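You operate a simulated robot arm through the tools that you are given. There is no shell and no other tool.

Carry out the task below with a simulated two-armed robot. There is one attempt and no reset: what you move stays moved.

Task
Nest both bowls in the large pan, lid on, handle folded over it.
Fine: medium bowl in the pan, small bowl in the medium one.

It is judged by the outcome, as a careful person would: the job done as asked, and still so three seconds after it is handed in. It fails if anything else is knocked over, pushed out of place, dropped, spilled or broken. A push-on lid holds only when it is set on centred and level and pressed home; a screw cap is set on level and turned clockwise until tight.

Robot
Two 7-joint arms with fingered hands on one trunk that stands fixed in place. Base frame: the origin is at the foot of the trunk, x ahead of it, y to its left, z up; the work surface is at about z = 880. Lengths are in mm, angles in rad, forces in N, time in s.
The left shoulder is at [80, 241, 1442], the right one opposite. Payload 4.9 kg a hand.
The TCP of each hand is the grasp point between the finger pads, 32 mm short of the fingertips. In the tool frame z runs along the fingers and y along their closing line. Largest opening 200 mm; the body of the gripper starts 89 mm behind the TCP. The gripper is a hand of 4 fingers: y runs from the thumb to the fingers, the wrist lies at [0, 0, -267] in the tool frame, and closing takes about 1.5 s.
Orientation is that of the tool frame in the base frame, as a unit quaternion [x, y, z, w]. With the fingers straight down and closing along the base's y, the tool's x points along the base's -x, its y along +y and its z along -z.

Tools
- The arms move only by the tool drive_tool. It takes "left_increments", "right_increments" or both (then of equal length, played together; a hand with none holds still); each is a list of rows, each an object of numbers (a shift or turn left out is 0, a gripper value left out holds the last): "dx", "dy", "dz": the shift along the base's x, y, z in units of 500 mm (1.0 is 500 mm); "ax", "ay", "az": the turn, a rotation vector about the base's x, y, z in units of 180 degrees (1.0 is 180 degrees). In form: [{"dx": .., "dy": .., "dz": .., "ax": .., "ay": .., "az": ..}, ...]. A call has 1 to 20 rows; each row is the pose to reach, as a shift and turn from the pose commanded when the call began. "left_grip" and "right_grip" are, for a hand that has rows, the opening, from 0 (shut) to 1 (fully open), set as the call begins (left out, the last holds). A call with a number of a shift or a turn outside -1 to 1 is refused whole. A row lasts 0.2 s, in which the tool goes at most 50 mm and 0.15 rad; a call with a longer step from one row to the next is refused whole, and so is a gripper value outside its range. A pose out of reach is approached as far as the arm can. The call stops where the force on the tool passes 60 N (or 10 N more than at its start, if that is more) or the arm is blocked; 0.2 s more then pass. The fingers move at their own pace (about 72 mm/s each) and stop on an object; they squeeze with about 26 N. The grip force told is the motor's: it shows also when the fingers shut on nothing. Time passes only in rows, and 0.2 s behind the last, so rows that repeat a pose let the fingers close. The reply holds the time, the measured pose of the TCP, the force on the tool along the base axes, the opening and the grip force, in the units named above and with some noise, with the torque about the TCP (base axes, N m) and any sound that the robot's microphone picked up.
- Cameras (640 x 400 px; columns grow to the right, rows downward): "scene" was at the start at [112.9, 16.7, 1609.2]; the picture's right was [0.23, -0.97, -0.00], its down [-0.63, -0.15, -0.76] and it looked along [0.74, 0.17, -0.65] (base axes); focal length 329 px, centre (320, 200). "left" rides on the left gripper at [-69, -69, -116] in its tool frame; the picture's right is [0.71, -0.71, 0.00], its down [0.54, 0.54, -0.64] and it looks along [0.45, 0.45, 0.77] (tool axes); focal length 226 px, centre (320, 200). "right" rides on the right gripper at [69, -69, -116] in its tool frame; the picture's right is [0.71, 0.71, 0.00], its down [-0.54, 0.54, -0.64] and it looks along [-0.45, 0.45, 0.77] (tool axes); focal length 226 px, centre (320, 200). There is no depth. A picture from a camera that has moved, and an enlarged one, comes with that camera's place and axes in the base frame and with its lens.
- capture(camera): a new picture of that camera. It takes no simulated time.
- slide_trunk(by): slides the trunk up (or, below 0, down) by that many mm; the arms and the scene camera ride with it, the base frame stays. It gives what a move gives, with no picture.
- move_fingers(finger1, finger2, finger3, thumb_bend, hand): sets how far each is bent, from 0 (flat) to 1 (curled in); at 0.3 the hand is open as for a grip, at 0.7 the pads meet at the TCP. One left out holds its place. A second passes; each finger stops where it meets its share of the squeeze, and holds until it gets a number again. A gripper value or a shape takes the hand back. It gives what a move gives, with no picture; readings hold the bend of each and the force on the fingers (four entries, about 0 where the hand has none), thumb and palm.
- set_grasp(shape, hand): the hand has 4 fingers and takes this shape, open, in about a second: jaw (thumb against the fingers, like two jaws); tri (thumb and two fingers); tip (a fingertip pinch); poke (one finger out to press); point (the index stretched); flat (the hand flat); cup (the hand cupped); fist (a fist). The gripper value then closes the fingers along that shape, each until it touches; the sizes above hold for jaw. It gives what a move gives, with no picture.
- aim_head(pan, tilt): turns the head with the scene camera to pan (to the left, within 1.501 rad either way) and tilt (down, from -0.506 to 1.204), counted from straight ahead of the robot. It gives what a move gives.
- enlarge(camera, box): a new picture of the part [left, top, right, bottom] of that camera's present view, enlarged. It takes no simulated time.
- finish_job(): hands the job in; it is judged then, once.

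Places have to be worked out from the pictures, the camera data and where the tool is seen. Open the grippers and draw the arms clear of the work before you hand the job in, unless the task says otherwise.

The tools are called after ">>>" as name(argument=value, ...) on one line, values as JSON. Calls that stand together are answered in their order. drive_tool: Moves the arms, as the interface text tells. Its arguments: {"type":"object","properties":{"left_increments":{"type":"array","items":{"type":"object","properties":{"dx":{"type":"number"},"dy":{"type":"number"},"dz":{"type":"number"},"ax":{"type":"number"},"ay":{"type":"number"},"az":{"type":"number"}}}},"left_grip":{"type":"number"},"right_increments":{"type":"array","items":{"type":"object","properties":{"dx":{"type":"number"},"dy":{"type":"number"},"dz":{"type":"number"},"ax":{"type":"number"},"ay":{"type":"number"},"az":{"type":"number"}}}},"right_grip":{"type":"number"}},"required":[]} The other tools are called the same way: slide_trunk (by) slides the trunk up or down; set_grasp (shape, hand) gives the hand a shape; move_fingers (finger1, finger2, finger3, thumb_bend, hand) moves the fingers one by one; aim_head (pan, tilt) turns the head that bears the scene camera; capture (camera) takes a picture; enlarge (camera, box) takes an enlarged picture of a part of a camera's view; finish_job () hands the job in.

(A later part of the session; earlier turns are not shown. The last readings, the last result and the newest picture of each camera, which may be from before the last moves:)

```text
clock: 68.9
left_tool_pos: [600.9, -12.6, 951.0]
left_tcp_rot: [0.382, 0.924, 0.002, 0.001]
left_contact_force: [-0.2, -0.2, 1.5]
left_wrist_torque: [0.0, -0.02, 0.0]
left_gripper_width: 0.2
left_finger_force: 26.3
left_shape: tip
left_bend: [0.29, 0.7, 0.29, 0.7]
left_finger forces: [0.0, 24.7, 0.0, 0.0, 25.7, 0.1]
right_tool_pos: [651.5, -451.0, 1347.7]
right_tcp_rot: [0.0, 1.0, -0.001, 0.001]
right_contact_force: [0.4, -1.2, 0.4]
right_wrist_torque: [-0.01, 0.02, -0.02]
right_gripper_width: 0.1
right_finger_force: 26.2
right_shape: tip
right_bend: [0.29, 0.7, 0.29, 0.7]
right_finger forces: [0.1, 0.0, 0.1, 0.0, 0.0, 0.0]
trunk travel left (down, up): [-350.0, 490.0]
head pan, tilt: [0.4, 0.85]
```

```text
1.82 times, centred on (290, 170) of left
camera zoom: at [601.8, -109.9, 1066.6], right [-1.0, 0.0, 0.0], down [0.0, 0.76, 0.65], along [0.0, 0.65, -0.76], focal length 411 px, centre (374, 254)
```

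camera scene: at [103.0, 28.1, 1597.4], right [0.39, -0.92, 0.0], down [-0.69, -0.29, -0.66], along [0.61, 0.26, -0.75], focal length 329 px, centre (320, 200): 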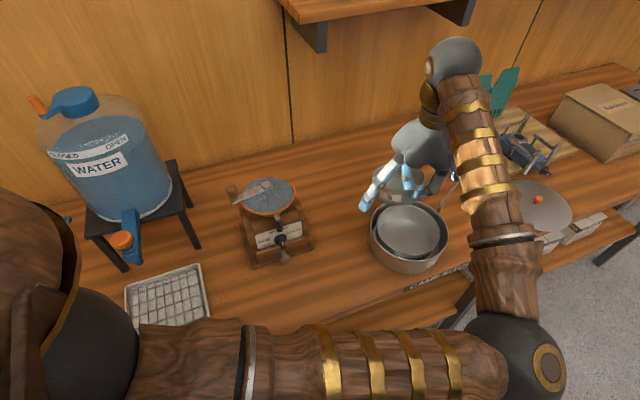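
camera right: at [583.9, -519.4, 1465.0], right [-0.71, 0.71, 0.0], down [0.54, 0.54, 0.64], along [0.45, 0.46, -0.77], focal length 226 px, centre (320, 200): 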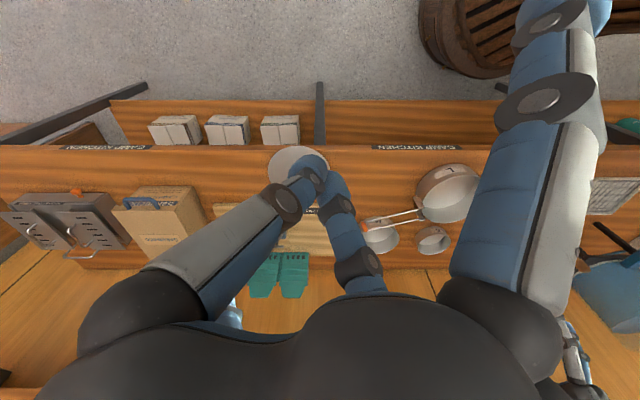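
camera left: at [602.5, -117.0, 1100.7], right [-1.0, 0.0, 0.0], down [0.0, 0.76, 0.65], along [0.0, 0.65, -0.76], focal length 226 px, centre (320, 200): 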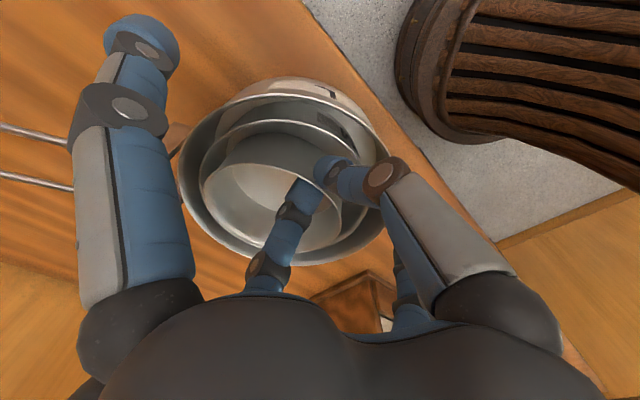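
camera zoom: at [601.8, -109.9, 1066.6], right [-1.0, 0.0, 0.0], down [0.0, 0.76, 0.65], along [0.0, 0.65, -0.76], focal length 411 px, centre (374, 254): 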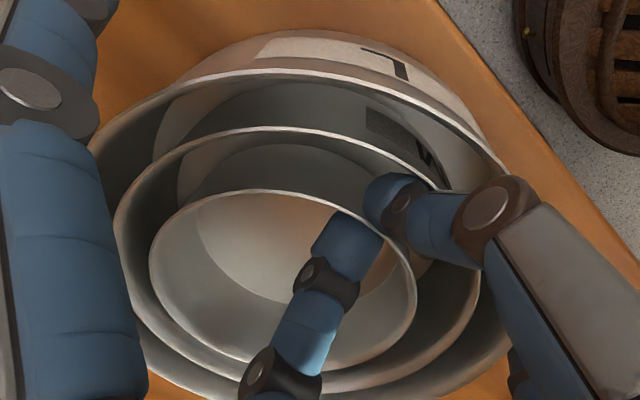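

>>> drive_tool(left_increments=[{"dz": -0.003}, {"dz": -0.006}, {"dz": -0.006}])

```text
clock: 69.7
left_tool_pos: [600.7, -12.5, 949.1]
left_tcp_rot: [0.382, 0.924, 0.002, 0.0]
left_contact_force: [0.1, 1.4, 13.6]
left_wrist_torque: [-0.21, 0.33, -0.01]
left_gripper_width: 0.0
left_finger_force: 26.1
left_shape: tip
left_bend: [0.29, 0.7, 0.29, 0.7]
left_finger forces: [0.0, 26.0, 0.0, 0.0, 43.4, 0.1]
right_tool_pos: [650.3, -450.3, 1348.2]
right_tcp_rot: [0.0, 1.0, 0.001, 0.0]
right_contact_force: [-0.1, -0.8, 0.2]
right_wrist_torque: [-0.02, -0.01, 0.01]
right_gripper_width: 0.0
right_finger_force: 26.0
right_shape: tip
right_bend: [0.29, 0.7, 0.29, 0.7]
right_finger forces: [0.1, 0.1, 0.0, 0.1, 0.1, 0.0]
trunk travel left (down, up): [-350.0, 490.0]
head pan, tilt: [0.4, 0.85]
```

The thumb has met M's rim (13.6 N). I back up 2.5 mm to unload it and then open only finger 2 inside S, letting S's near edge settle the last ~10 mm.

>>> drive_tool(left_increments=[{"dz": 0.003}, {"dz": 0.006}, {"dz": 0.006}])

>>> move_fingers(hand="left", finger2=0.6)

>>> capture(camera="left")

```text
clock: 70.5
left_tool_pos: [601.3, -11.8, 950.2]
left_tcp_rot: [0.381, 0.924, 0.002, -0.001]
left_contact_force: [-0.1, -0.4, -0.8]
left_wrist_torque: [0.0, 0.01, 0.01]
left_gripper_width: 0.0
left_finger_force: 26.1
left_shape: tip
left_bend: [0.29, 0.7, 0.29, 0.7]
left_finger forces: [0.0, 24.3, 0.0, 0.0, 24.9, 0.1]
right_tool_pos: [652.3, -450.0, 1348.4]
right_tcp_rot: [-0.001, 1.0, 0.0, 0.0]
right_contact_force: [0.4, -0.5, -0.1]
right_wrist_torque: [0.01, -0.02, 0.01]
right_gripper_width: 0.1
right_finger_force: 26.0
right_shape: tip
right_bend: [0.29, 0.7, 0.29, 0.7]
right_finger forces: [0.1, 0.1, 0.0, 0.1, 0.0, 0.0]
trunk travel left (down, up): [-350.0, 490.0]
head pan, tilt: [0.4, 0.85]
```

```text
clock: 71.5
left_tool_pos: [601.6, -12.3, 949.5]
left_tcp_rot: [0.382, 0.924, 0.001, -0.001]
left_contact_force: [-0.9, -1.2, -0.3]
left_wrist_torque: [0.0, 0.0, -0.01]
left_gripper_width: 103.0
left_finger_force: 0.3
left_shape: fingers
left_bend: [0.29, 0.59, 0.29, 0.77]
left_finger forces: [0.0, 0.5, 0.1, 0.0, 0.8, 0.1]
right_tool_pos: [650.9, -450.4, 1348.3]
right_tcp_rot: [-0.001, 1.0, 0.0, 0.001]
right_contact_force: [0.6, 0.2, 0.0]
right_wrist_torque: [0.0, -0.03, 0.03]
right_gripper_width: 0.2
right_finger_force: 26.1
right_shape: tip
right_bend: [0.29, 0.7, 0.29, 0.7]
right_finger forces: [0.1, 0.1, 0.1, 0.0, 0.0, 0.0]
trunk travel left (down, up): [-350.0, 490.0]
head pan, tilt: [0.4, 0.85]
```

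```text
taken
camera left: at [601.6, -109.9, 1066.6], right [-1.0, 0.0, 0.0], down [0.0, 0.76, 0.65], along [0.0, 0.65, -0.76], focal length 226 px, centre (320, 200)
```

left: 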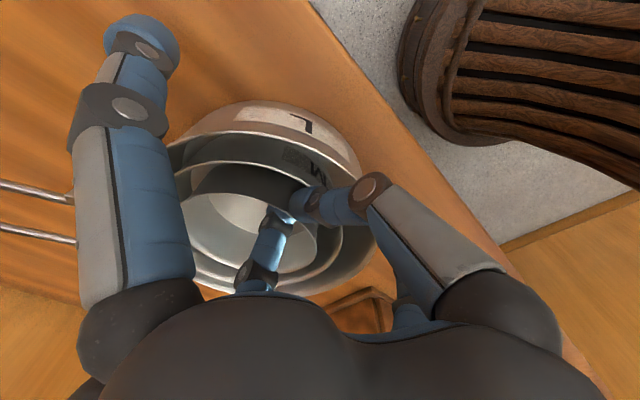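

The thumb kept squeezing and pushed the set a little along the bench. I back the thumb off, then raise straight up and look.

>>> move_fingers(hand="left", thumb_bend=0.68, finger2=0.58)

>>> enlarge(camera="left", box=[160, 80, 420, 300])

```text
clock: 72.5
left_tool_pos: [601.7, -12.9, 951.8]
left_tcp_rot: [0.382, 0.924, 0.002, 0.0]
left_contact_force: [1.8, 1.4, 7.9]
left_wrist_torque: [-0.22, 0.2, -0.02]
left_gripper_width: 101.4
left_finger_force: 6.6
left_shape: fingers
left_bend: [0.29, 0.57, 0.29, 0.69]
left_finger forces: [0.1, 0.1, 0.0, 0.0, 13.6, 0.0]
right_tool_pos: [651.7, -451.5, 1349.1]
right_tcp_rot: [0.0, 1.0, 0.0, 0.0]
right_contact_force: [-0.4, 0.3, 0.1]
right_wrist_torque: [-0.03, 0.02, 0.01]
right_gripper_width: 0.2
right_finger_force: 25.9
right_shape: tip
right_bend: [0.29, 0.7, 0.29, 0.7]
right_finger forces: [0.0, 0.1, 0.1, 0.1, 0.1, 0.1]
trunk travel left (down, up): [-350.0, 490.0]
head pan, tilt: [0.4, 0.85]
```

```text
1.82 times, centred on (290, 190) of left
camera zoom: at [601.1, -109.8, 1067.0], right [-1.0, 0.0, 0.0], down [0.0, 0.76, 0.65], along [0.0, 0.65, -0.76], focal length 411 px, centre (374, 218)
```

zoom: 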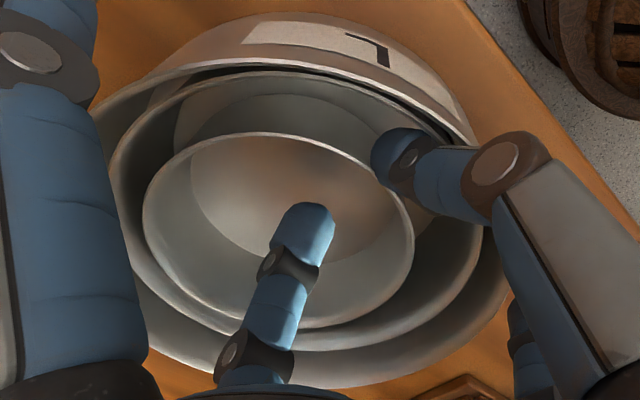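

S is nested in M and level. The thumb's back now presses M outward a bit, so I ease it to 0.72 and raise slowly.

>>> move_fingers(hand="left", thumb_bend=0.72)

>>> drive_tool(left_increments=[{"dz": 0.01}, {"dz": 0.025}, {"dz": 0.045}, {"dz": 0.08}, {"dz": 0.13}, {"dz": 0.19}, {"dz": 0.25}])

>>> capture(camera="left")

>>> capture(camera="scene")

```text
clock: 73.5
left_tool_pos: [600.8, -12.3, 950.9]
left_tcp_rot: [0.382, 0.924, 0.002, 0.0]
left_contact_force: [-1.5, -1.4, -0.5]
left_wrist_torque: [-0.05, 0.06, -0.02]
left_gripper_width: 101.1
left_finger_force: 3.8
left_shape: fingers
left_bend: [0.29, 0.57, 0.29, 0.71]
left_finger forces: [0.0, 0.0, 0.0, 0.0, 8.5, 0.1]
right_tool_pos: [651.5, -451.1, 1348.5]
right_tcp_rot: [-0.001, 1.0, 0.001, 0.0]
right_contact_force: [-0.4, 0.6, -0.7]
right_wrist_torque: [0.0, -0.03, -0.03]
right_gripper_width: 0.1
right_finger_force: 26.1
right_shape: tip
right_bend: [0.29, 0.7, 0.29, 0.7]
right_finger forces: [0.0, 0.0, 0.0, 0.0, 0.1, 0.0]
trunk travel left (down, up): [-350.0, 490.0]
head pan, tilt: [0.4, 0.85]
```

```text
clock: 75.1
left_tool_pos: [600.5, -12.4, 1076.2]
left_tcp_rot: [0.382, 0.924, 0.002, -0.002]
left_contact_force: [-0.1, -0.3, 0.5]
left_wrist_torque: [0.0, 0.0, -0.03]
left_gripper_width: 101.1
left_finger_force: 0.0
left_shape: fingers
left_bend: [0.29, 0.57, 0.29, 0.72]
left_finger forces: [0.1, 0.0, 0.0, 0.1, 0.1, 0.1]
right_tool_pos: [652.0, -451.7, 1349.5]
right_tcp_rot: [-0.001, 1.0, 0.0, 0.0]
right_contact_force: [-0.2, -0.5, 0.0]
right_wrist_torque: [-0.03, -0.02, 0.0]
right_gripper_width: 0.0
right_finger_force: 26.0
right_shape: tip
right_bend: [0.29, 0.7, 0.29, 0.7]
right_finger forces: [0.0, 0.1, 0.1, 0.0, 0.0, 0.0]
trunk travel left (down, up): [-350.0, 490.0]
head pan, tilt: [0.4, 0.85]
```

```text
taken
camera left: at [601.0, -110.1, 1191.4], right [-1.0, 0.0, 0.0], down [0.0, 0.76, 0.65], along [0.0, 0.65, -0.76], focal length 226 px, centre (320, 200)
```

left: 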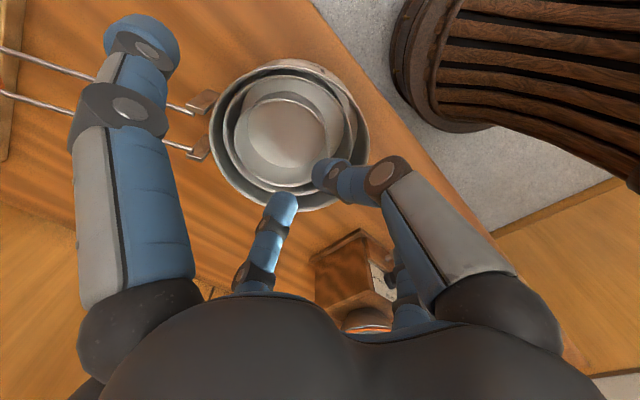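

```text
taken
camera scene: at [101.8, 27.4, 1597.4], right [0.39, -0.92, 0.0], down [-0.69, -0.29, -0.66], along [0.61, 0.26, -0.75], focal length 329 px, centre (320, 200)
```

scene: 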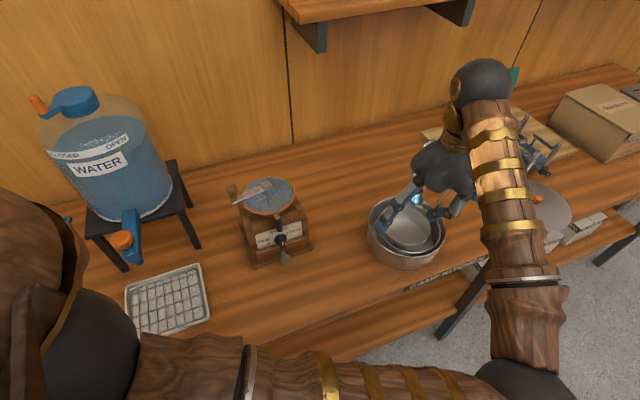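

Both bowls are nested. I withdraw the left arm up and to the left so the scene camera sees everything and the right arm has room.

>>> drive_tool(left_increments=[{"dz": 0.08}, {"dx": -0.01, "dy": 0.02, "dz": 0.16}, {"dx": -0.03, "dy": 0.06, "dz": 0.24}, {"dx": -0.06, "dy": 0.11, "dz": 0.31}, {"dx": -0.09, "dy": 0.17, "dz": 0.37}, {"dx": -0.13, "dy": 0.23, "dz": 0.43}, {"dx": -0.17, "dy": 0.3, "dz": 0.48}, {"dx": -0.21, "dy": 0.37, "dz": 0.53}, {"dx": -0.26, "dy": 0.44, "dz": 0.58}, {"dx": -0.31, "dy": 0.51, "dz": 0.62}, {"dx": -0.36, "dy": 0.58, "dz": 0.66}, {"dx": -0.41, "dy": 0.65, "dz": 0.7}, {"dx": -0.46, "dy": 0.72, "dz": 0.74}, {"dx": -0.5, "dy": 0.79, "dz": 0.76}, {"dx": -0.54, "dy": 0.86, "dz": 0.78}, {"dx": -0.58, "dy": 0.93, "dz": 0.78}])

>>> aim_head(pan=0.0, tilt=0.75)

>>> capture(camera="scene")

>>> capture(camera="right")

```text
clock: 78.5
left_tool_pos: [310.6, 454.0, 1464.5]
left_tcp_rot: [0.382, 0.924, 0.001, -0.001]
left_contact_force: [0.4, 0.2, 0.1]
left_wrist_torque: [-0.01, -0.03, -0.01]
left_gripper_width: 100.8
left_finger_force: 0.1
left_shape: fingers
left_bend: [0.29, 0.57, 0.29, 0.72]
left_finger forces: [0.0, 0.0, 0.0, 0.0, 0.1, 0.0]
right_tool_pos: [651.5, -447.3, 1348.7]
right_tcp_rot: [-0.001, 1.0, -0.002, 0.0]
right_contact_force: [-0.1, 0.5, 1.0]
right_wrist_torque: [0.01, -0.01, -0.01]
right_gripper_width: 0.2
right_finger_force: 25.9
right_shape: tip
right_bend: [0.29, 0.7, 0.29, 0.7]
right_finger forces: [0.1, 0.1, 0.1, 0.0, 0.1, 0.0]
trunk travel left (down, up): [-350.0, 490.0]
head pan, tilt: [0.4, 0.85]
```

```text
clock: 79.4
left_tool_pos: [310.6, 451.3, 1465.3]
left_tcp_rot: [0.382, 0.924, 0.002, -0.001]
left_contact_force: [0.2, 0.1, 0.1]
left_wrist_torque: [-0.01, 0.01, -0.04]
left_gripper_width: 101.0
left_finger_force: 0.1
left_shape: fingers
left_bend: [0.29, 0.57, 0.29, 0.72]
left_finger forces: [0.1, 0.0, 0.0, 0.0, 0.1, 0.0]
right_tool_pos: [651.1, -449.9, 1348.2]
right_tcp_rot: [-0.002, 1.0, 0.0, -0.001]
right_contact_force: [0.0, -0.9, 0.2]
right_wrist_torque: [0.03, -0.01, 0.02]
right_gripper_width: 0.0
right_finger_force: 26.1
right_shape: tip
right_bend: [0.29, 0.7, 0.29, 0.7]
right_finger forces: [0.1, 0.0, 0.0, 0.0, 0.0, 0.1]
trunk travel left (down, up): [-350.0, 490.0]
head pan, tilt: [0.0, 0.75]
```

```text
taken
camera scene: at [113.4, -3.2, 1605.5], right [0.0, -1.0, 0.0], down [-0.68, 0.0, -0.73], along [0.73, 0.0, -0.68], focal length 329 px, centre (320, 200)
```

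scene: 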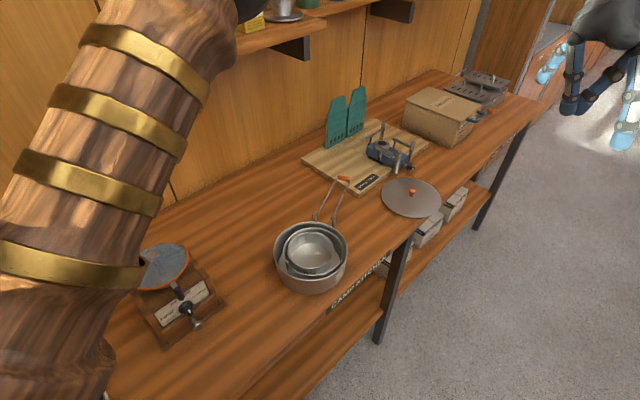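

```text
taken
camera right: at [584.1, -519.5, 1464.8], right [-0.71, 0.71, 0.0], down [0.54, 0.54, 0.64], along [0.45, 0.46, -0.77], focal length 226 px, centre (320, 200)
```

right: 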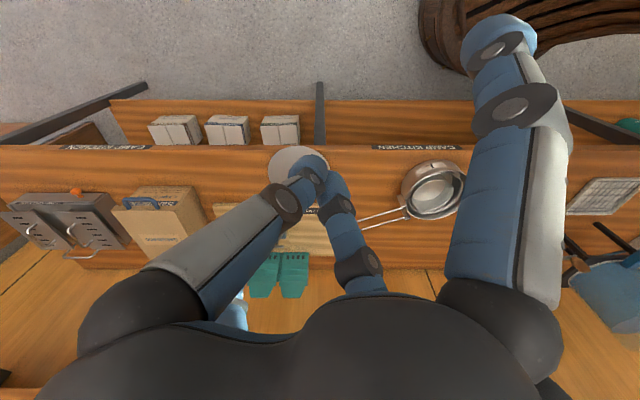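

Clear view. I zoom in on the nested set and on the lid with the stove beside it.

>>> enlarge(camera="scene", box=[255, 165, 375, 305])

>>> enlarge(camera="scene", box=[340, 105, 460, 225])

```text
2.86 times, centred on (315, 235) of scene
camera zoom: at [113.4, -3.2, 1605.5], right [0.0, -1.0, 0.0], down [-0.68, 0.0, -0.73], along [0.73, 0.0, -0.68], focal length 940 px, centre (334, 100)
```

zoom: 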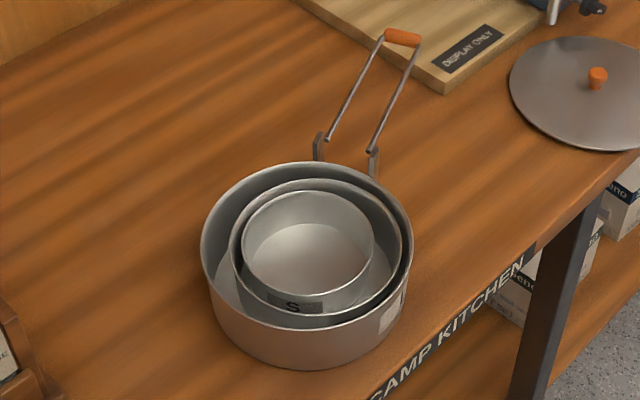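

```text
3.33 times, centred on (400, 165) of scene
camera zoom: at [113.4, -3.2, 1605.5], right [0.0, -1.0, 0.0], down [-0.68, 0.0, -0.73], along [0.73, 0.0, -0.68], focal length 1097 px, centre (53, 317)
```

zoom: 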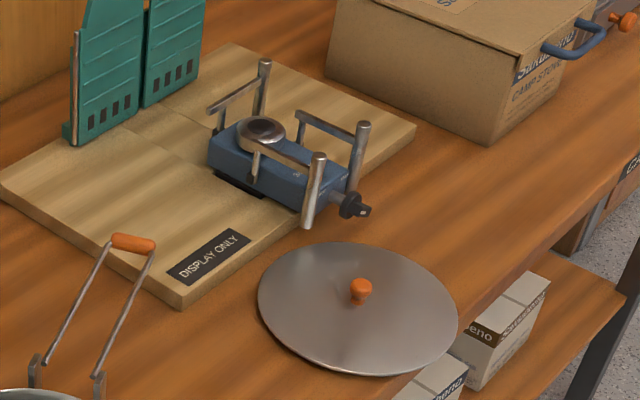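

Everything is nested neatly; pan center now ≈(637.5,20.5), lid center ≈(901,-298), knob top z≈922. For the lid I turn the right hand to az=-45° so its spread side fingers miss the stove, and go to a hover over the knob.

>>> set_grasp(hand="right", shape="tip")

>>> drive_tool(right_increments=[{"dx": 0.04, "dy": 0.025, "dz": -0.03, "az": -0.02}, {"dx": 0.08, "dy": 0.05, "dz": -0.08, "az": -0.04}, {"dx": 0.12, "dy": 0.076, "dz": -0.13, "az": -0.06}, {"dx": 0.16, "dy": 0.1, "dz": -0.18, "az": -0.08}, {"dx": 0.2, "dy": 0.125, "dz": -0.23, "az": -0.1}, {"dx": 0.24, "dy": 0.15, "dz": -0.28, "az": -0.12}, {"dx": 0.28, "dy": 0.175, "dz": -0.33, "az": -0.14}, {"dx": 0.32, "dy": 0.2, "dz": -0.38, "az": -0.16}, {"dx": 0.36, "dy": 0.225, "dz": -0.43, "az": -0.18}, {"dx": 0.4, "dy": 0.25, "dz": -0.48, "az": -0.2}, {"dx": 0.45, "dy": 0.28, "dz": -0.53, "az": -0.225}, {"dx": 0.496, "dy": 0.306, "dz": -0.576, "az": -0.25}, {"dx": 0.496, "dy": 0.306, "dz": -0.576, "az": -0.25}], right_grip=0.3)

>>> capture(camera="right")

>>> capture(camera="scene")

```text
clock: 80.3
left_tool_pos: [310.2, 451.9, 1465.7]
left_tcp_rot: [0.382, 0.924, 0.001, 0.0]
left_contact_force: [0.3, 0.4, 0.2]
left_wrist_torque: [-0.01, -0.04, -0.01]
left_gripper_width: 100.9
left_finger_force: 0.0
left_shape: fingers
left_bend: [0.29, 0.57, 0.29, 0.72]
left_finger forces: [0.0, 0.1, 0.0, 0.0, 0.0, 0.0]
right_tool_pos: [652.8, -449.8, 1348.4]
right_tcp_rot: [-0.001, 1.0, 0.0, 0.0]
right_contact_force: [-0.3, 0.4, 0.3]
right_wrist_torque: [-0.01, 0.01, 0.05]
right_gripper_width: 199.9
right_finger_force: 0.0
right_shape: tip
right_bend: [0.16, 0.3, 0.16, 0.3]
right_finger forces: [0.1, 0.1, 0.0, 0.1, 0.1, 0.0]
trunk travel left (down, up): [-350.0, 490.0]
head pan, tilt: [0.0, 0.75]
```

```text
clock: 83.1
left_tool_pos: [310.9, 449.7, 1466.6]
left_tcp_rot: [0.381, 0.924, 0.003, 0.0]
left_contact_force: [0.3, -0.4, -0.2]
left_wrist_torque: [0.05, 0.0, 0.0]
left_gripper_width: 100.7
left_finger_force: 0.0
left_shape: fingers
left_bend: [0.29, 0.57, 0.29, 0.72]
left_finger forces: [0.0, 0.0, 0.1, 0.0, 0.0, 0.0]
right_tool_pos: [901.0, -298.3, 1059.5]
right_tcp_rot: [0.383, 0.924, -0.001, -0.001]
right_contact_force: [0.2, 0.0, -0.4]
right_wrist_torque: [0.02, -0.02, 0.01]
right_gripper_width: 60.4
right_finger_force: 0.1
right_shape: tip
right_bend: [0.16, 0.48, 0.16, 0.47]
right_finger forces: [0.1, 0.0, 0.0, 0.0, 0.0, 0.0]
trunk travel left (down, up): [-350.0, 490.0]
head pan, tilt: [0.0, 0.75]
```

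```text
taken
camera right: at [803.8, -297.3, 1176.8], right [0.0, 1.0, 0.0], down [0.77, 0.0, 0.64], along [0.64, 0.0, -0.77], focal length 226 px, centre (320, 200)
```

right: 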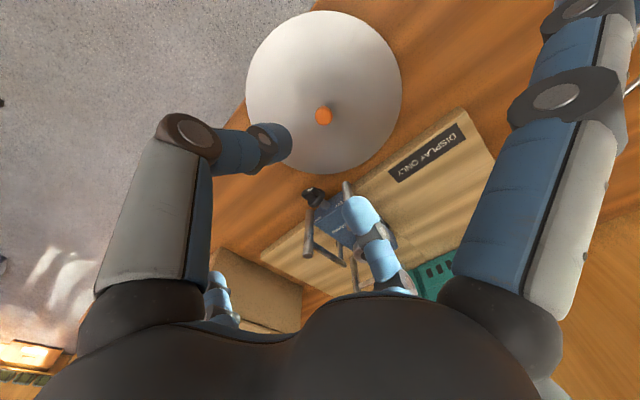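

```text
taken
camera scene: at [112.4, -3.4, 1605.6], right [0.0, -1.0, 0.0], down [-0.68, 0.0, -0.73], along [0.73, 0.0, -0.68], focal length 329 px, centre (320, 200)
```

scene: 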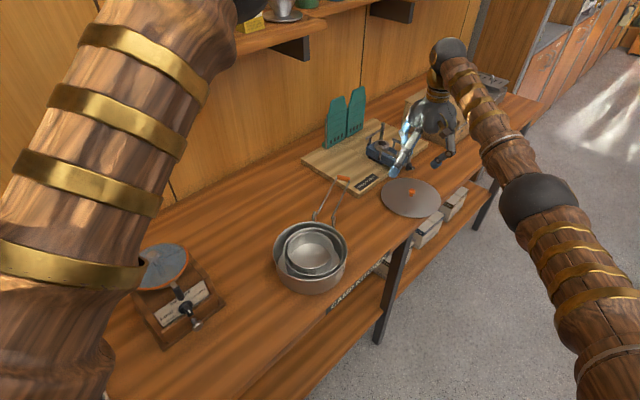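

>>> enlarge(camera="right", box=[270, 70, 390, 190])

```text
3.33 times, centred on (330, 130) of right
camera zoom: at [803.8, -297.3, 1176.8], right [0.0, 1.0, 0.0], down [0.77, 0.0, 0.64], along [0.64, 0.0, -0.77], focal length 754 px, centre (287, 433)
```

zoom: 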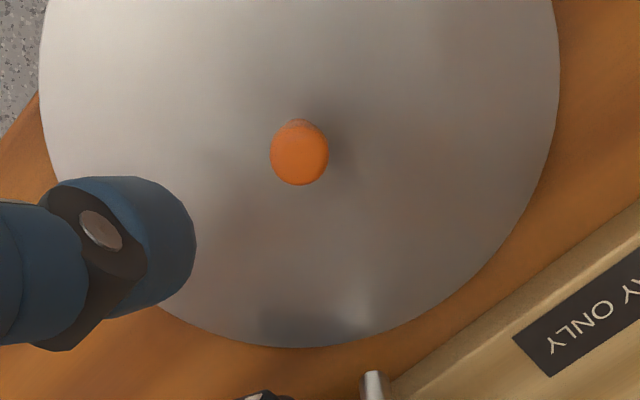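

The knob (about 20 mm across) is at (897.5,-293.5). I shift onto it and lower to TCP z≈944.

>>> drive_tool(right_increments=[{"dx": -0.0074, "dy": 0.0086, "dz": -0.03}, {"dx": -0.0074, "dy": 0.0086, "dz": -0.08}, {"dx": -0.0074, "dy": 0.0086, "dz": -0.13}, {"dx": -0.0074, "dy": 0.0086, "dz": -0.18}, {"dx": -0.0074, "dy": 0.0086, "dz": -0.215}, {"dx": -0.0074, "dy": 0.0086, "dz": -0.231}, {"dx": -0.0074, "dy": 0.0086, "dz": -0.231}])

>>> capture(camera="right")

>>> enlarge(camera="scene", box=[340, 105, 480, 225])

```text
clock: 84.7
left_tool_pos: [312.1, 451.9, 1464.9]
left_tcp_rot: [0.382, 0.924, 0.002, 0.0]
left_contact_force: [-0.1, 0.5, 0.3]
left_wrist_torque: [-0.01, -0.02, -0.04]
left_gripper_width: 100.5
left_finger_force: 0.0
left_shape: fingers
left_bend: [0.29, 0.57, 0.29, 0.72]
left_finger forces: [0.1, 0.0, 0.1, 0.0, 0.0, 0.0]
right_tool_pos: [896.4, -292.8, 943.8]
right_tcp_rot: [0.381, 0.924, -0.001, -0.001]
right_contact_force: [-0.2, -0.9, -0.2]
right_wrist_torque: [0.0, -0.05, 0.01]
right_gripper_width: 60.2
right_finger_force: 0.0
right_shape: tip
right_bend: [0.16, 0.48, 0.16, 0.47]
right_finger forces: [0.0, 0.0, 0.0, 0.0, 0.1, 0.0]
trunk travel left (down, up): [-350.0, 490.0]
head pan, tilt: [0.0, 0.75]
```

```text
taken
camera right: at [799.8, -292.7, 1061.5], right [0.0, 1.0, 0.0], down [0.77, 0.0, 0.64], along [0.64, 0.0, -0.77], focal length 226 px, centre (320, 200)
```

right: 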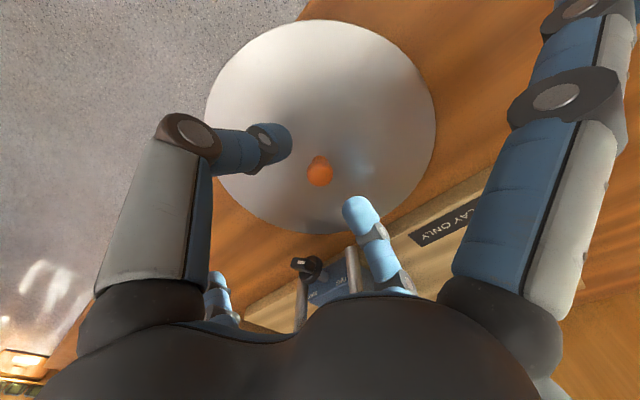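

```text
3.33 times, centred on (410, 165) of scene
camera zoom: at [113.3, -2.5, 1605.5], right [0.0, -1.0, 0.0], down [-0.68, 0.0, -0.73], along [0.73, 0.0, -0.68], focal length 1097 px, centre (20, 317)
```

zoom: 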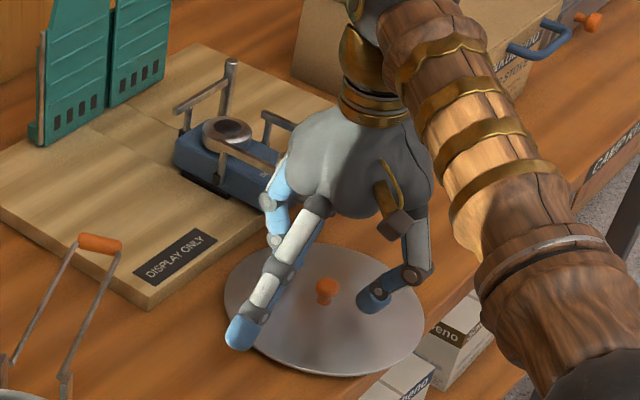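

The knob is exactly under the TCP axis. I lower 5 mm more for a fuller hold and close the pinch.

>>> drive_tool(right_increments=[{"dz": -0.005}, {"dz": -0.01}, {"dz": -0.01}])

>>> drive_tool(right_increments=[{}, {}, {}, {}, {}, {}], right_grip=0)

>>> capture(camera="right")

>>> enlarge(camera="scene", box=[380, 150, 480, 225])

```text
clock: 85.5
left_tool_pos: [310.9, 451.3, 1465.8]
left_tcp_rot: [0.383, 0.924, 0.002, 0.0]
left_contact_force: [1.0, -0.6, -0.2]
left_wrist_torque: [-0.03, 0.0, 0.02]
left_gripper_width: 101.0
left_finger_force: 0.0
left_shape: fingers
left_bend: [0.29, 0.57, 0.29, 0.72]
left_finger forces: [0.1, 0.1, 0.0, 0.0, 0.0, 0.0]
right_tool_pos: [896.2, -292.0, 939.1]
right_tcp_rot: [0.381, 0.924, 0.0, 0.0]
right_contact_force: [0.2, -0.2, -0.6]
right_wrist_torque: [0.02, -0.02, 0.01]
right_gripper_width: 60.1
right_finger_force: 0.1
right_shape: tip
right_bend: [0.16, 0.48, 0.16, 0.47]
right_finger forces: [0.1, 0.0, 0.0, 0.0, 0.1, 0.0]
trunk travel left (down, up): [-350.0, 490.0]
head pan, tilt: [0.0, 0.75]
```

```text
clock: 86.9
left_tool_pos: [311.5, 452.1, 1465.2]
left_tcp_rot: [0.382, 0.924, 0.002, 0.0]
left_contact_force: [0.3, -1.4, 0.6]
left_wrist_torque: [-0.02, 0.0, -0.01]
left_gripper_width: 100.6
left_finger_force: 0.0
left_shape: fingers
left_bend: [0.29, 0.57, 0.29, 0.72]
left_finger forces: [0.0, 0.0, 0.0, 0.0, 0.0, 0.0]
right_tool_pos: [896.4, -292.9, 939.7]
right_tcp_rot: [0.382, 0.924, -0.001, 0.0]
right_contact_force: [-0.6, 1.2, 1.9]
right_wrist_torque: [0.01, 0.02, -0.01]
right_gripper_width: 11.8
right_finger_force: 26.3
right_shape: tip
right_bend: [0.29, 0.74, 0.29, 0.65]
right_finger forces: [0.1, 19.0, 0.1, 0.0, 19.2, 0.1]
trunk travel left (down, up): [-350.0, 490.0]
head pan, tilt: [0.0, 0.75]
```

```text
taken
camera right: at [799.3, -292.9, 1056.8], right [0.0, 1.0, 0.0], down [0.77, 0.0, 0.64], along [0.64, 0.0, -0.77], focal length 226 px, centre (320, 200)
```

right: 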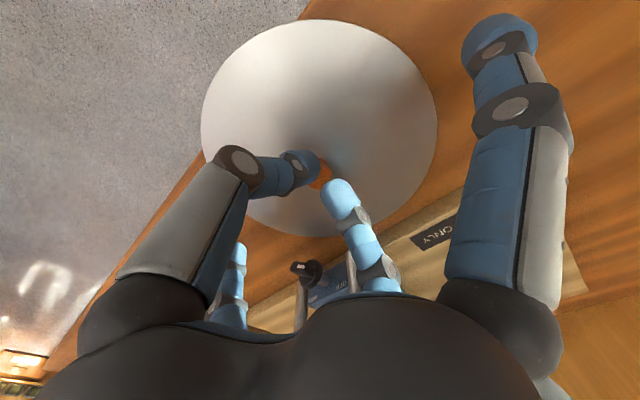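

```text
5.33 times, centred on (430, 188) of scene
camera zoom: at [113.1, -2.4, 1605.5], right [0.0, -1.0, 0.0], down [-0.68, 0.0, -0.73], along [0.73, 0.0, -0.68], focal length 1756 px, centre (-267, 267)
```

zoom: 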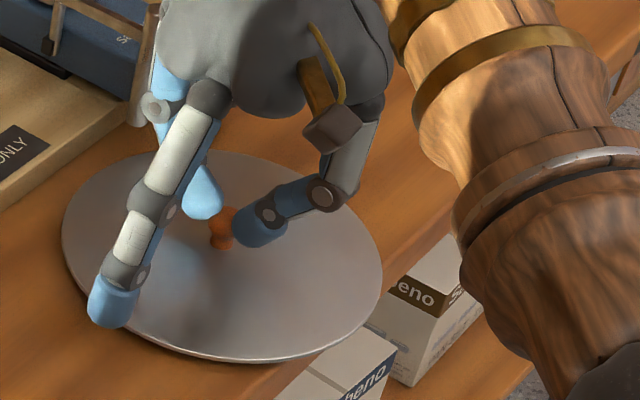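

The knob is pinched (19 N each side). I lift 15 mm slowly and check that the lid hangs level.

>>> drive_tool(right_increments=[{"dz": 0.006}, {"dz": 0.012}, {"dz": 0.02}, {"dz": 0.03}, {"dz": 0.03}])

>>> capture(camera="right")

>>> enlarge(camera="scene", box=[370, 140, 480, 225])

```text
clock: 88.1
left_tool_pos: [310.5, 451.5, 1466.3]
left_tcp_rot: [0.382, 0.924, 0.002, 0.0]
left_contact_force: [-0.4, 0.1, -0.9]
left_wrist_torque: [0.01, 0.03, -0.04]
left_gripper_width: 101.0
left_finger_force: 0.0
left_shape: fingers
left_bend: [0.29, 0.57, 0.29, 0.72]
left_finger forces: [0.1, 0.0, 0.0, 0.0, 0.0, 0.0]
right_tool_pos: [896.4, -293.4, 955.7]
right_tcp_rot: [0.382, 0.924, 0.0, -0.001]
right_contact_force: [0.0, 0.6, 0.0]
right_wrist_torque: [0.01, 0.03, 0.04]
right_gripper_width: 11.8
right_finger_force: 26.2
right_shape: tip
right_bend: [0.29, 0.74, 0.29, 0.65]
right_finger forces: [0.0, 17.9, 0.0, 0.0, 17.8, 0.0]
trunk travel left (down, up): [-350.0, 490.0]
head pan, tilt: [0.0, 0.75]
```

```text
taken
camera right: at [799.6, -293.0, 1071.7], right [0.0, 1.0, 0.0], down [0.77, 0.0, 0.64], along [0.64, 0.0, -0.77], focal length 226 px, centre (320, 200)
```

right: 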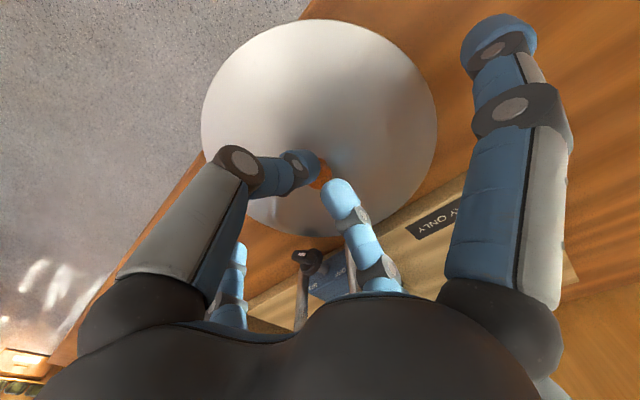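

```text
4.71 times, centred on (425, 182) of scene
camera zoom: at [113.4, -2.6, 1605.5], right [0.0, -1.0, 0.0], down [-0.68, 0.0, -0.73], along [0.73, 0.0, -0.68], focal length 1549 px, centre (-174, 282)
```

zoom: 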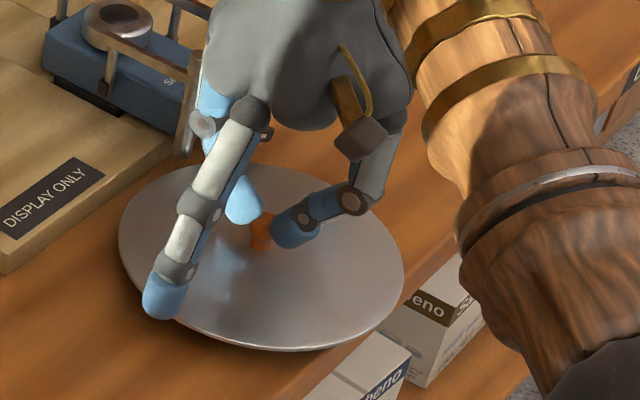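

The lid hangs level and fixed in the hand (its outline in the hand camera did not change). I raise it to z≈1085 and carry it over the pan, turning the hand to az=-90° so the side fingers will miss the hinge posts.

>>> drive_tool(right_increments=[{"dz": 0.04}, {"dz": 0.1}, {"dz": 0.17}, {"dz": 0.23}, {"dx": -0.02, "dy": 0.024, "dz": 0.26, "az": -0.01}, {"dx": -0.055, "dy": 0.066, "dz": 0.26, "az": -0.03}, {"dx": -0.095, "dy": 0.114, "dz": 0.26, "az": -0.05}, {"dx": -0.135, "dy": 0.163, "dz": 0.26, "az": -0.07}, {"dx": -0.175, "dy": 0.211, "dz": 0.26, "az": -0.09}, {"dx": -0.215, "dy": 0.259, "dz": 0.26, "az": -0.11}, {"dx": -0.255, "dy": 0.307, "dz": 0.26, "az": -0.13}, {"dx": -0.295, "dy": 0.356, "dz": 0.26, "az": -0.15}, {"dx": -0.335, "dy": 0.404, "dz": 0.26, "az": -0.17}, {"dx": -0.375, "dy": 0.452, "dz": 0.26, "az": -0.19}, {"dx": -0.415, "dy": 0.5, "dz": 0.26, "az": -0.21}, {"dx": -0.455, "dy": 0.548, "dz": 0.26, "az": -0.23}, {"dx": -0.49, "dy": 0.591, "dz": 0.26, "az": -0.24}, {"dx": -0.51, "dy": 0.615, "dz": 0.26, "az": -0.25}, {"dx": -0.52, "dy": 0.6268, "dz": 0.26, "az": -0.25}, {"dx": -0.52, "dy": 0.6268, "dz": 0.26, "az": -0.25}])

>>> capture(camera="right")

>>> capture(camera="scene")

```text
clock: 92.3
left_tool_pos: [310.6, 451.7, 1467.0]
left_tcp_rot: [0.382, 0.924, 0.002, 0.0]
left_contact_force: [-0.6, -0.3, 0.5]
left_wrist_torque: [-0.01, 0.03, 0.02]
left_gripper_width: 100.9
left_finger_force: 0.0
left_shape: fingers
left_bend: [0.29, 0.57, 0.29, 0.72]
left_finger forces: [0.1, 0.0, 0.1, 0.0, 0.1, 0.0]
right_tool_pos: [637.0, 20.0, 1084.0]
right_tcp_rot: [0.707, 0.707, 0.0, 0.001]
right_contact_force: [-0.2, -0.1, -0.9]
right_wrist_torque: [-0.01, -0.01, -0.01]
right_gripper_width: 11.3
right_finger_force: 26.1
right_shape: tip
right_bend: [0.29, 0.76, 0.29, 0.67]
right_finger forces: [0.1, 0.0, 0.1, 0.0, 0.1, 0.0]
trunk travel left (down, up): [-350.0, 490.0]
head pan, tilt: [0.0, 0.75]
```

```text
taken
camera right: at [567.8, 89.8, 1201.5], right [0.71, 0.71, 0.0], down [0.54, -0.54, 0.64], along [0.45, -0.45, -0.77], focal length 226 px, centre (320, 200)
```

right: 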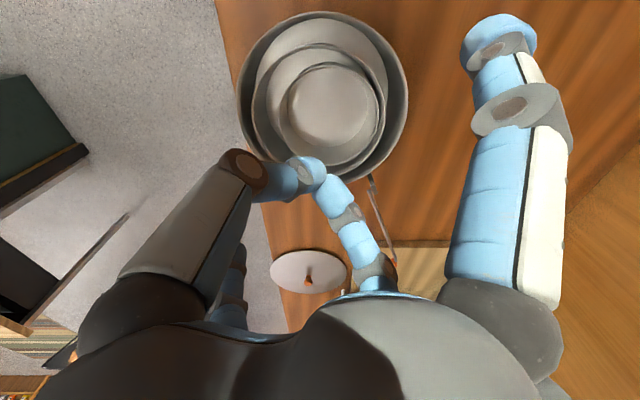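

```text
taken
camera scene: at [113.2, -2.5, 1605.5], right [0.0, -1.0, 0.0], down [-0.68, 0.0, -0.73], along [0.73, 0.0, -0.68], focal length 329 px, centre (320, 200)
```

scene: 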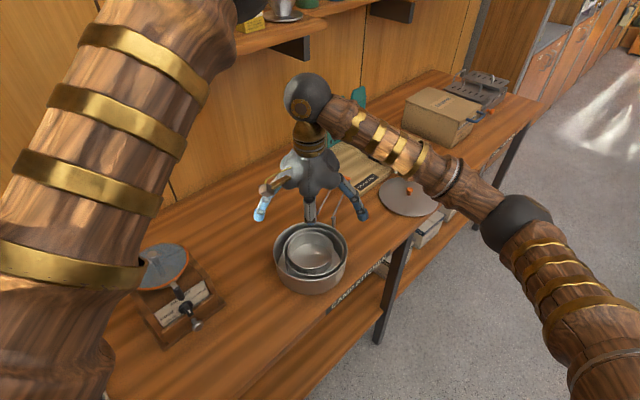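

The lid slipped out of the pinch early on the lift and lies where it was — I had only the top of the knob. I check its position and then re-grip deeper.

>>> enlarge(camera="scene", box=[340, 105, 460, 225])

>>> enlarge(camera="right", box=[230, 0, 430, 190])

```text
3.33 times, centred on (400, 165) of scene
camera zoom: at [113.2, -2.5, 1605.5], right [0.0, -1.0, 0.0], down [-0.68, 0.0, -0.73], along [0.73, 0.0, -0.68], focal length 1097 px, centre (53, 317)
```

zoom: 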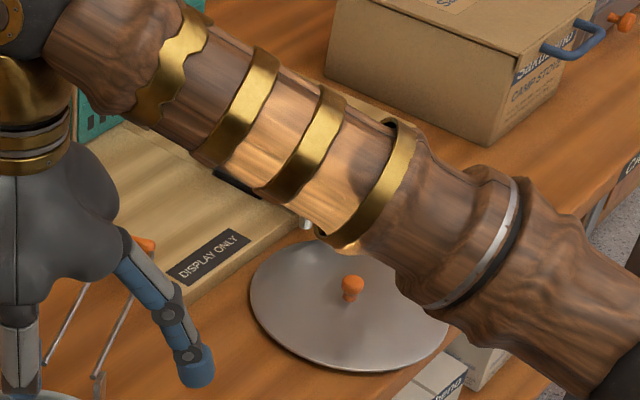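

```text
2.11 times, centred on (330, 95) of right
camera zoom: at [567.8, 89.8, 1201.5], right [0.71, 0.71, 0.0], down [0.54, -0.54, 0.64], along [0.45, -0.45, -0.77], focal length 476 px, centre (299, 421)
```

zoom: 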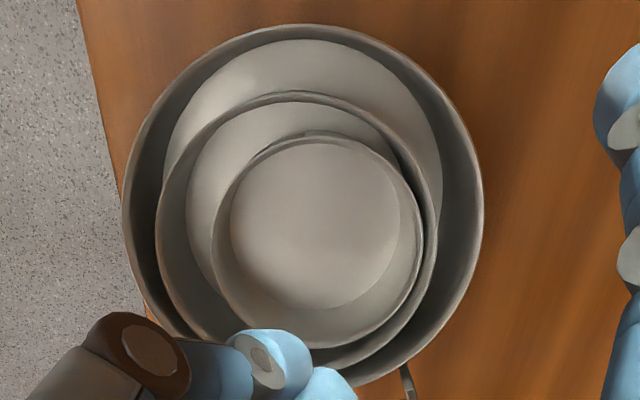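

The nest looks perfect from above (pan center ≈(637,22)). The lid's knob is now near (902,-286). I go back to a hover over it with the pinch opened to 60 mm.

>>> drive_tool(right_increments=[{"dx": 0.02, "dy": -0.024, "az": 0.01}, {"dx": 0.06, "dy": -0.07, "az": 0.03}, {"dx": 0.1, "dy": -0.118, "az": 0.05}, {"dx": 0.14, "dy": -0.165, "az": 0.07}, {"dx": 0.18, "dy": -0.212, "az": 0.09}, {"dx": 0.22, "dy": -0.259, "az": 0.11}, {"dx": 0.26, "dy": -0.306, "az": 0.13}, {"dx": 0.3, "dy": -0.353, "az": 0.15}, {"dx": 0.34, "dy": -0.4, "az": 0.17}, {"dx": 0.38, "dy": -0.447, "az": 0.19}, {"dx": 0.42, "dy": -0.494, "az": 0.21}, {"dx": 0.46, "dy": -0.541, "dz": -0.01, "az": 0.23}, {"dx": 0.5, "dy": -0.588, "dz": -0.03, "az": 0.25}, {"dx": 0.526, "dy": -0.618, "dz": -0.05, "az": 0.25}, {"dx": 0.526, "dy": -0.618, "dz": -0.05, "az": 0.25}], right_grip=0.3)

>>> enlarge(camera="right", box=[240, 0, 420, 190])

```text
clock: 95.5
left_tool_pos: [311.0, 453.0, 1464.4]
left_tcp_rot: [0.382, 0.924, 0.002, 0.0]
left_contact_force: [-0.1, 0.5, -0.4]
left_wrist_torque: [0.0, 0.02, -0.03]
left_gripper_width: 100.6
left_finger_force: 0.0
left_shape: fingers
left_bend: [0.29, 0.57, 0.29, 0.72]
left_finger forces: [0.0, 0.1, 0.1, 0.0, 0.0, 0.0]
right_tool_pos: [899.5, -289.3, 1059.4]
right_tcp_rot: [0.381, 0.924, 0.0, 0.0]
right_contact_force: [-0.6, -0.7, -0.5]
right_wrist_torque: [0.02, 0.02, 0.01]
right_gripper_width: 59.5
right_finger_force: 0.0
right_shape: tip
right_bend: [0.16, 0.48, 0.16, 0.47]
right_finger forces: [0.0, 0.1, 0.0, 0.0, 0.1, 0.0]
trunk travel left (down, up): [-350.0, 490.0]
head pan, tilt: [0.0, 0.75]
```

```text
2.11 times, centred on (330, 95) of right
camera zoom: at [803.0, -288.6, 1177.1], right [0.0, 1.0, 0.0], down [0.77, 0.0, 0.64], along [0.64, 0.0, -0.77], focal length 476 px, centre (299, 421)
```

zoom: 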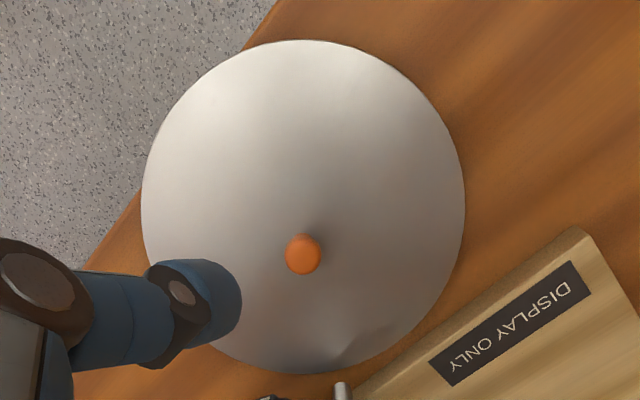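

Lid center now (905.8,-286.3), and the knob is shorter than I had assumed (head spans z≈898–915). I narrow the pinch to 34 mm, shift (+5.2,+2.3) and lower to about z=940 for a look.

>>> drive_tool(right_increments=[{"dx": 0.0104, "dy": 0.0046, "dz": -0.02}, {"dx": 0.0104, "dy": 0.0046, "dz": -0.07}, {"dx": 0.0104, "dy": 0.0046, "dz": -0.12}, {"dx": 0.0104, "dy": 0.0046, "dz": -0.17}, {"dx": 0.0104, "dy": 0.0046, "dz": -0.215}, {"dx": 0.0104, "dy": 0.0046, "dz": -0.24}, {"dx": 0.0104, "dy": 0.0046, "dz": -0.24}], right_grip=0.17)

>>> enlarge(camera="right", box=[220, 80, 420, 250])

>>> enlarge(camera="scene", box=[370, 140, 480, 225])

```text
clock: 97.1
left_tool_pos: [311.0, 452.1, 1465.9]
left_tcp_rot: [0.382, 0.924, 0.001, 0.0]
left_contact_force: [0.1, -0.4, 0.7]
left_wrist_torque: [0.0, 0.0, 0.0]
left_gripper_width: 100.8
left_finger_force: 0.0
left_shape: fingers
left_bend: [0.29, 0.57, 0.29, 0.72]
left_finger forces: [0.0, 0.0, 0.0, 0.1, 0.1, 0.1]
right_tool_pos: [905.3, -285.1, 938.0]
right_tcp_rot: [0.381, 0.924, 0.0, 0.0]
right_contact_force: [0.2, 0.0, 1.0]
right_wrist_torque: [0.01, -0.01, 0.0]
right_gripper_width: 34.2
right_finger_force: 0.0
right_shape: tip
right_bend: [0.16, 0.56, 0.16, 0.56]
right_finger forces: [0.1, 0.0, 0.1, 0.1, 0.0, 0.0]
trunk travel left (down, up): [-350.0, 490.0]
head pan, tilt: [0.0, 0.75]
```

```text
2.35 times, centred on (320, 165) of right
camera zoom: at [807.8, -285.7, 1056.3], right [0.0, 1.0, 0.0], down [0.77, 0.0, 0.64], along [0.64, 0.0, -0.77], focal length 532 px, centre (320, 282)
```

zoom: 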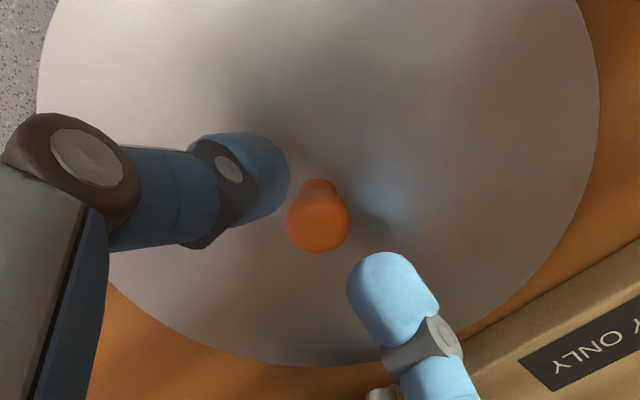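

```text
4.71 times, centred on (425, 182) of scene
camera zoom: at [113.2, -2.4, 1605.5], right [0.0, -1.0, 0.0], down [-0.68, 0.0, -0.73], along [0.73, 0.0, -0.68], focal length 1549 px, centre (-174, 282)
```

zoom: 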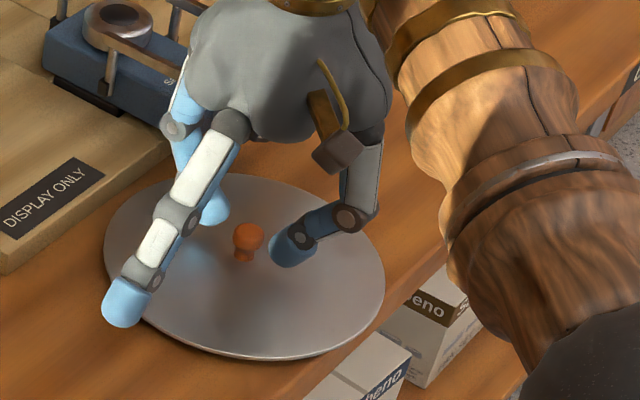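

The knob is centered between the digits. I lower 8 mm more until near the lid surface, watching the force.

>>> drive_tool(right_increments=[{"dz": -0.006}, {"dz": -0.012}, {"dz": -0.016}, {"dz": -0.016}])

```text
clock: 98.1
left_tool_pos: [310.6, 451.6, 1465.8]
left_tcp_rot: [0.382, 0.924, 0.002, 0.0]
left_contact_force: [0.6, 0.1, 0.1]
left_wrist_torque: [0.01, 0.02, -0.03]
left_gripper_width: 101.0
left_finger_force: 0.2
left_shape: fingers
left_bend: [0.29, 0.57, 0.29, 0.72]
left_finger forces: [0.0, 0.0, 0.1, 0.0, 0.0, 0.0]
right_tool_pos: [903.1, -286.1, 930.7]
right_tcp_rot: [0.382, 0.924, 0.0, 0.0]
right_contact_force: [0.3, -0.2, -0.6]
right_wrist_torque: [-0.02, 0.0, -0.04]
right_gripper_width: 34.6
right_finger_force: 0.1
right_shape: tip
right_bend: [0.16, 0.56, 0.16, 0.56]
right_finger forces: [0.1, 0.0, 0.0, 0.0, 0.0, 0.1]
trunk travel left (down, up): [-350.0, 490.0]
head pan, tilt: [0.0, 0.75]
```

>>> drive_tool(right_increments=[{"dz": -0.004}, {"dz": -0.008}, {"dz": -0.008}])

>>> enlarge(camera="scene", box=[395, 160, 465, 215])

```text
clock: 98.9
left_tool_pos: [312.0, 451.1, 1464.8]
left_tcp_rot: [0.382, 0.924, 0.002, 0.0]
left_contact_force: [-1.0, 0.1, 0.0]
left_wrist_torque: [-0.01, -0.02, 0.01]
left_gripper_width: 100.6
left_finger_force: 0.1
left_shape: fingers
left_bend: [0.29, 0.57, 0.29, 0.72]
left_finger forces: [0.0, 0.0, 0.1, 0.0, 0.1, 0.1]
right_tool_pos: [904.5, -286.5, 927.9]
right_tcp_rot: [0.382, 0.924, -0.001, 0.001]
right_contact_force: [0.2, 0.3, 0.5]
right_wrist_torque: [0.03, -0.04, -0.05]
right_gripper_width: 34.5
right_finger_force: 0.0
right_shape: tip
right_bend: [0.16, 0.56, 0.16, 0.56]
right_finger forces: [0.1, 0.1, 0.0, 0.0, 0.1, 0.0]
trunk travel left (down, up): [-350.0, 490.0]
head pan, tilt: [0.0, 0.75]
```

```text
7.27 times, centred on (430, 188) of scene
camera zoom: at [113.2, -2.6, 1605.5], right [0.0, -1.0, 0.0], down [-0.68, 0.0, -0.73], along [0.73, 0.0, -0.68], focal length 2394 px, centre (-480, 291)
```

zoom: 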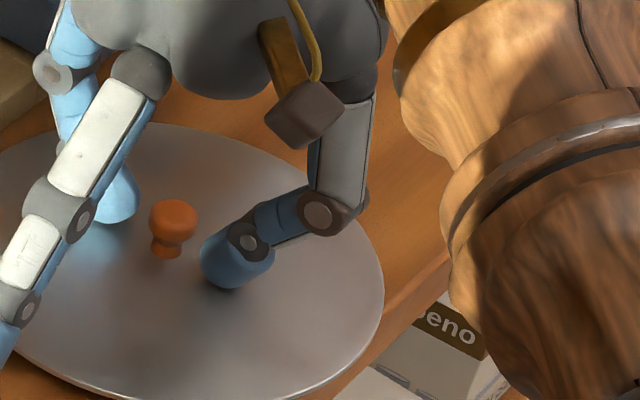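

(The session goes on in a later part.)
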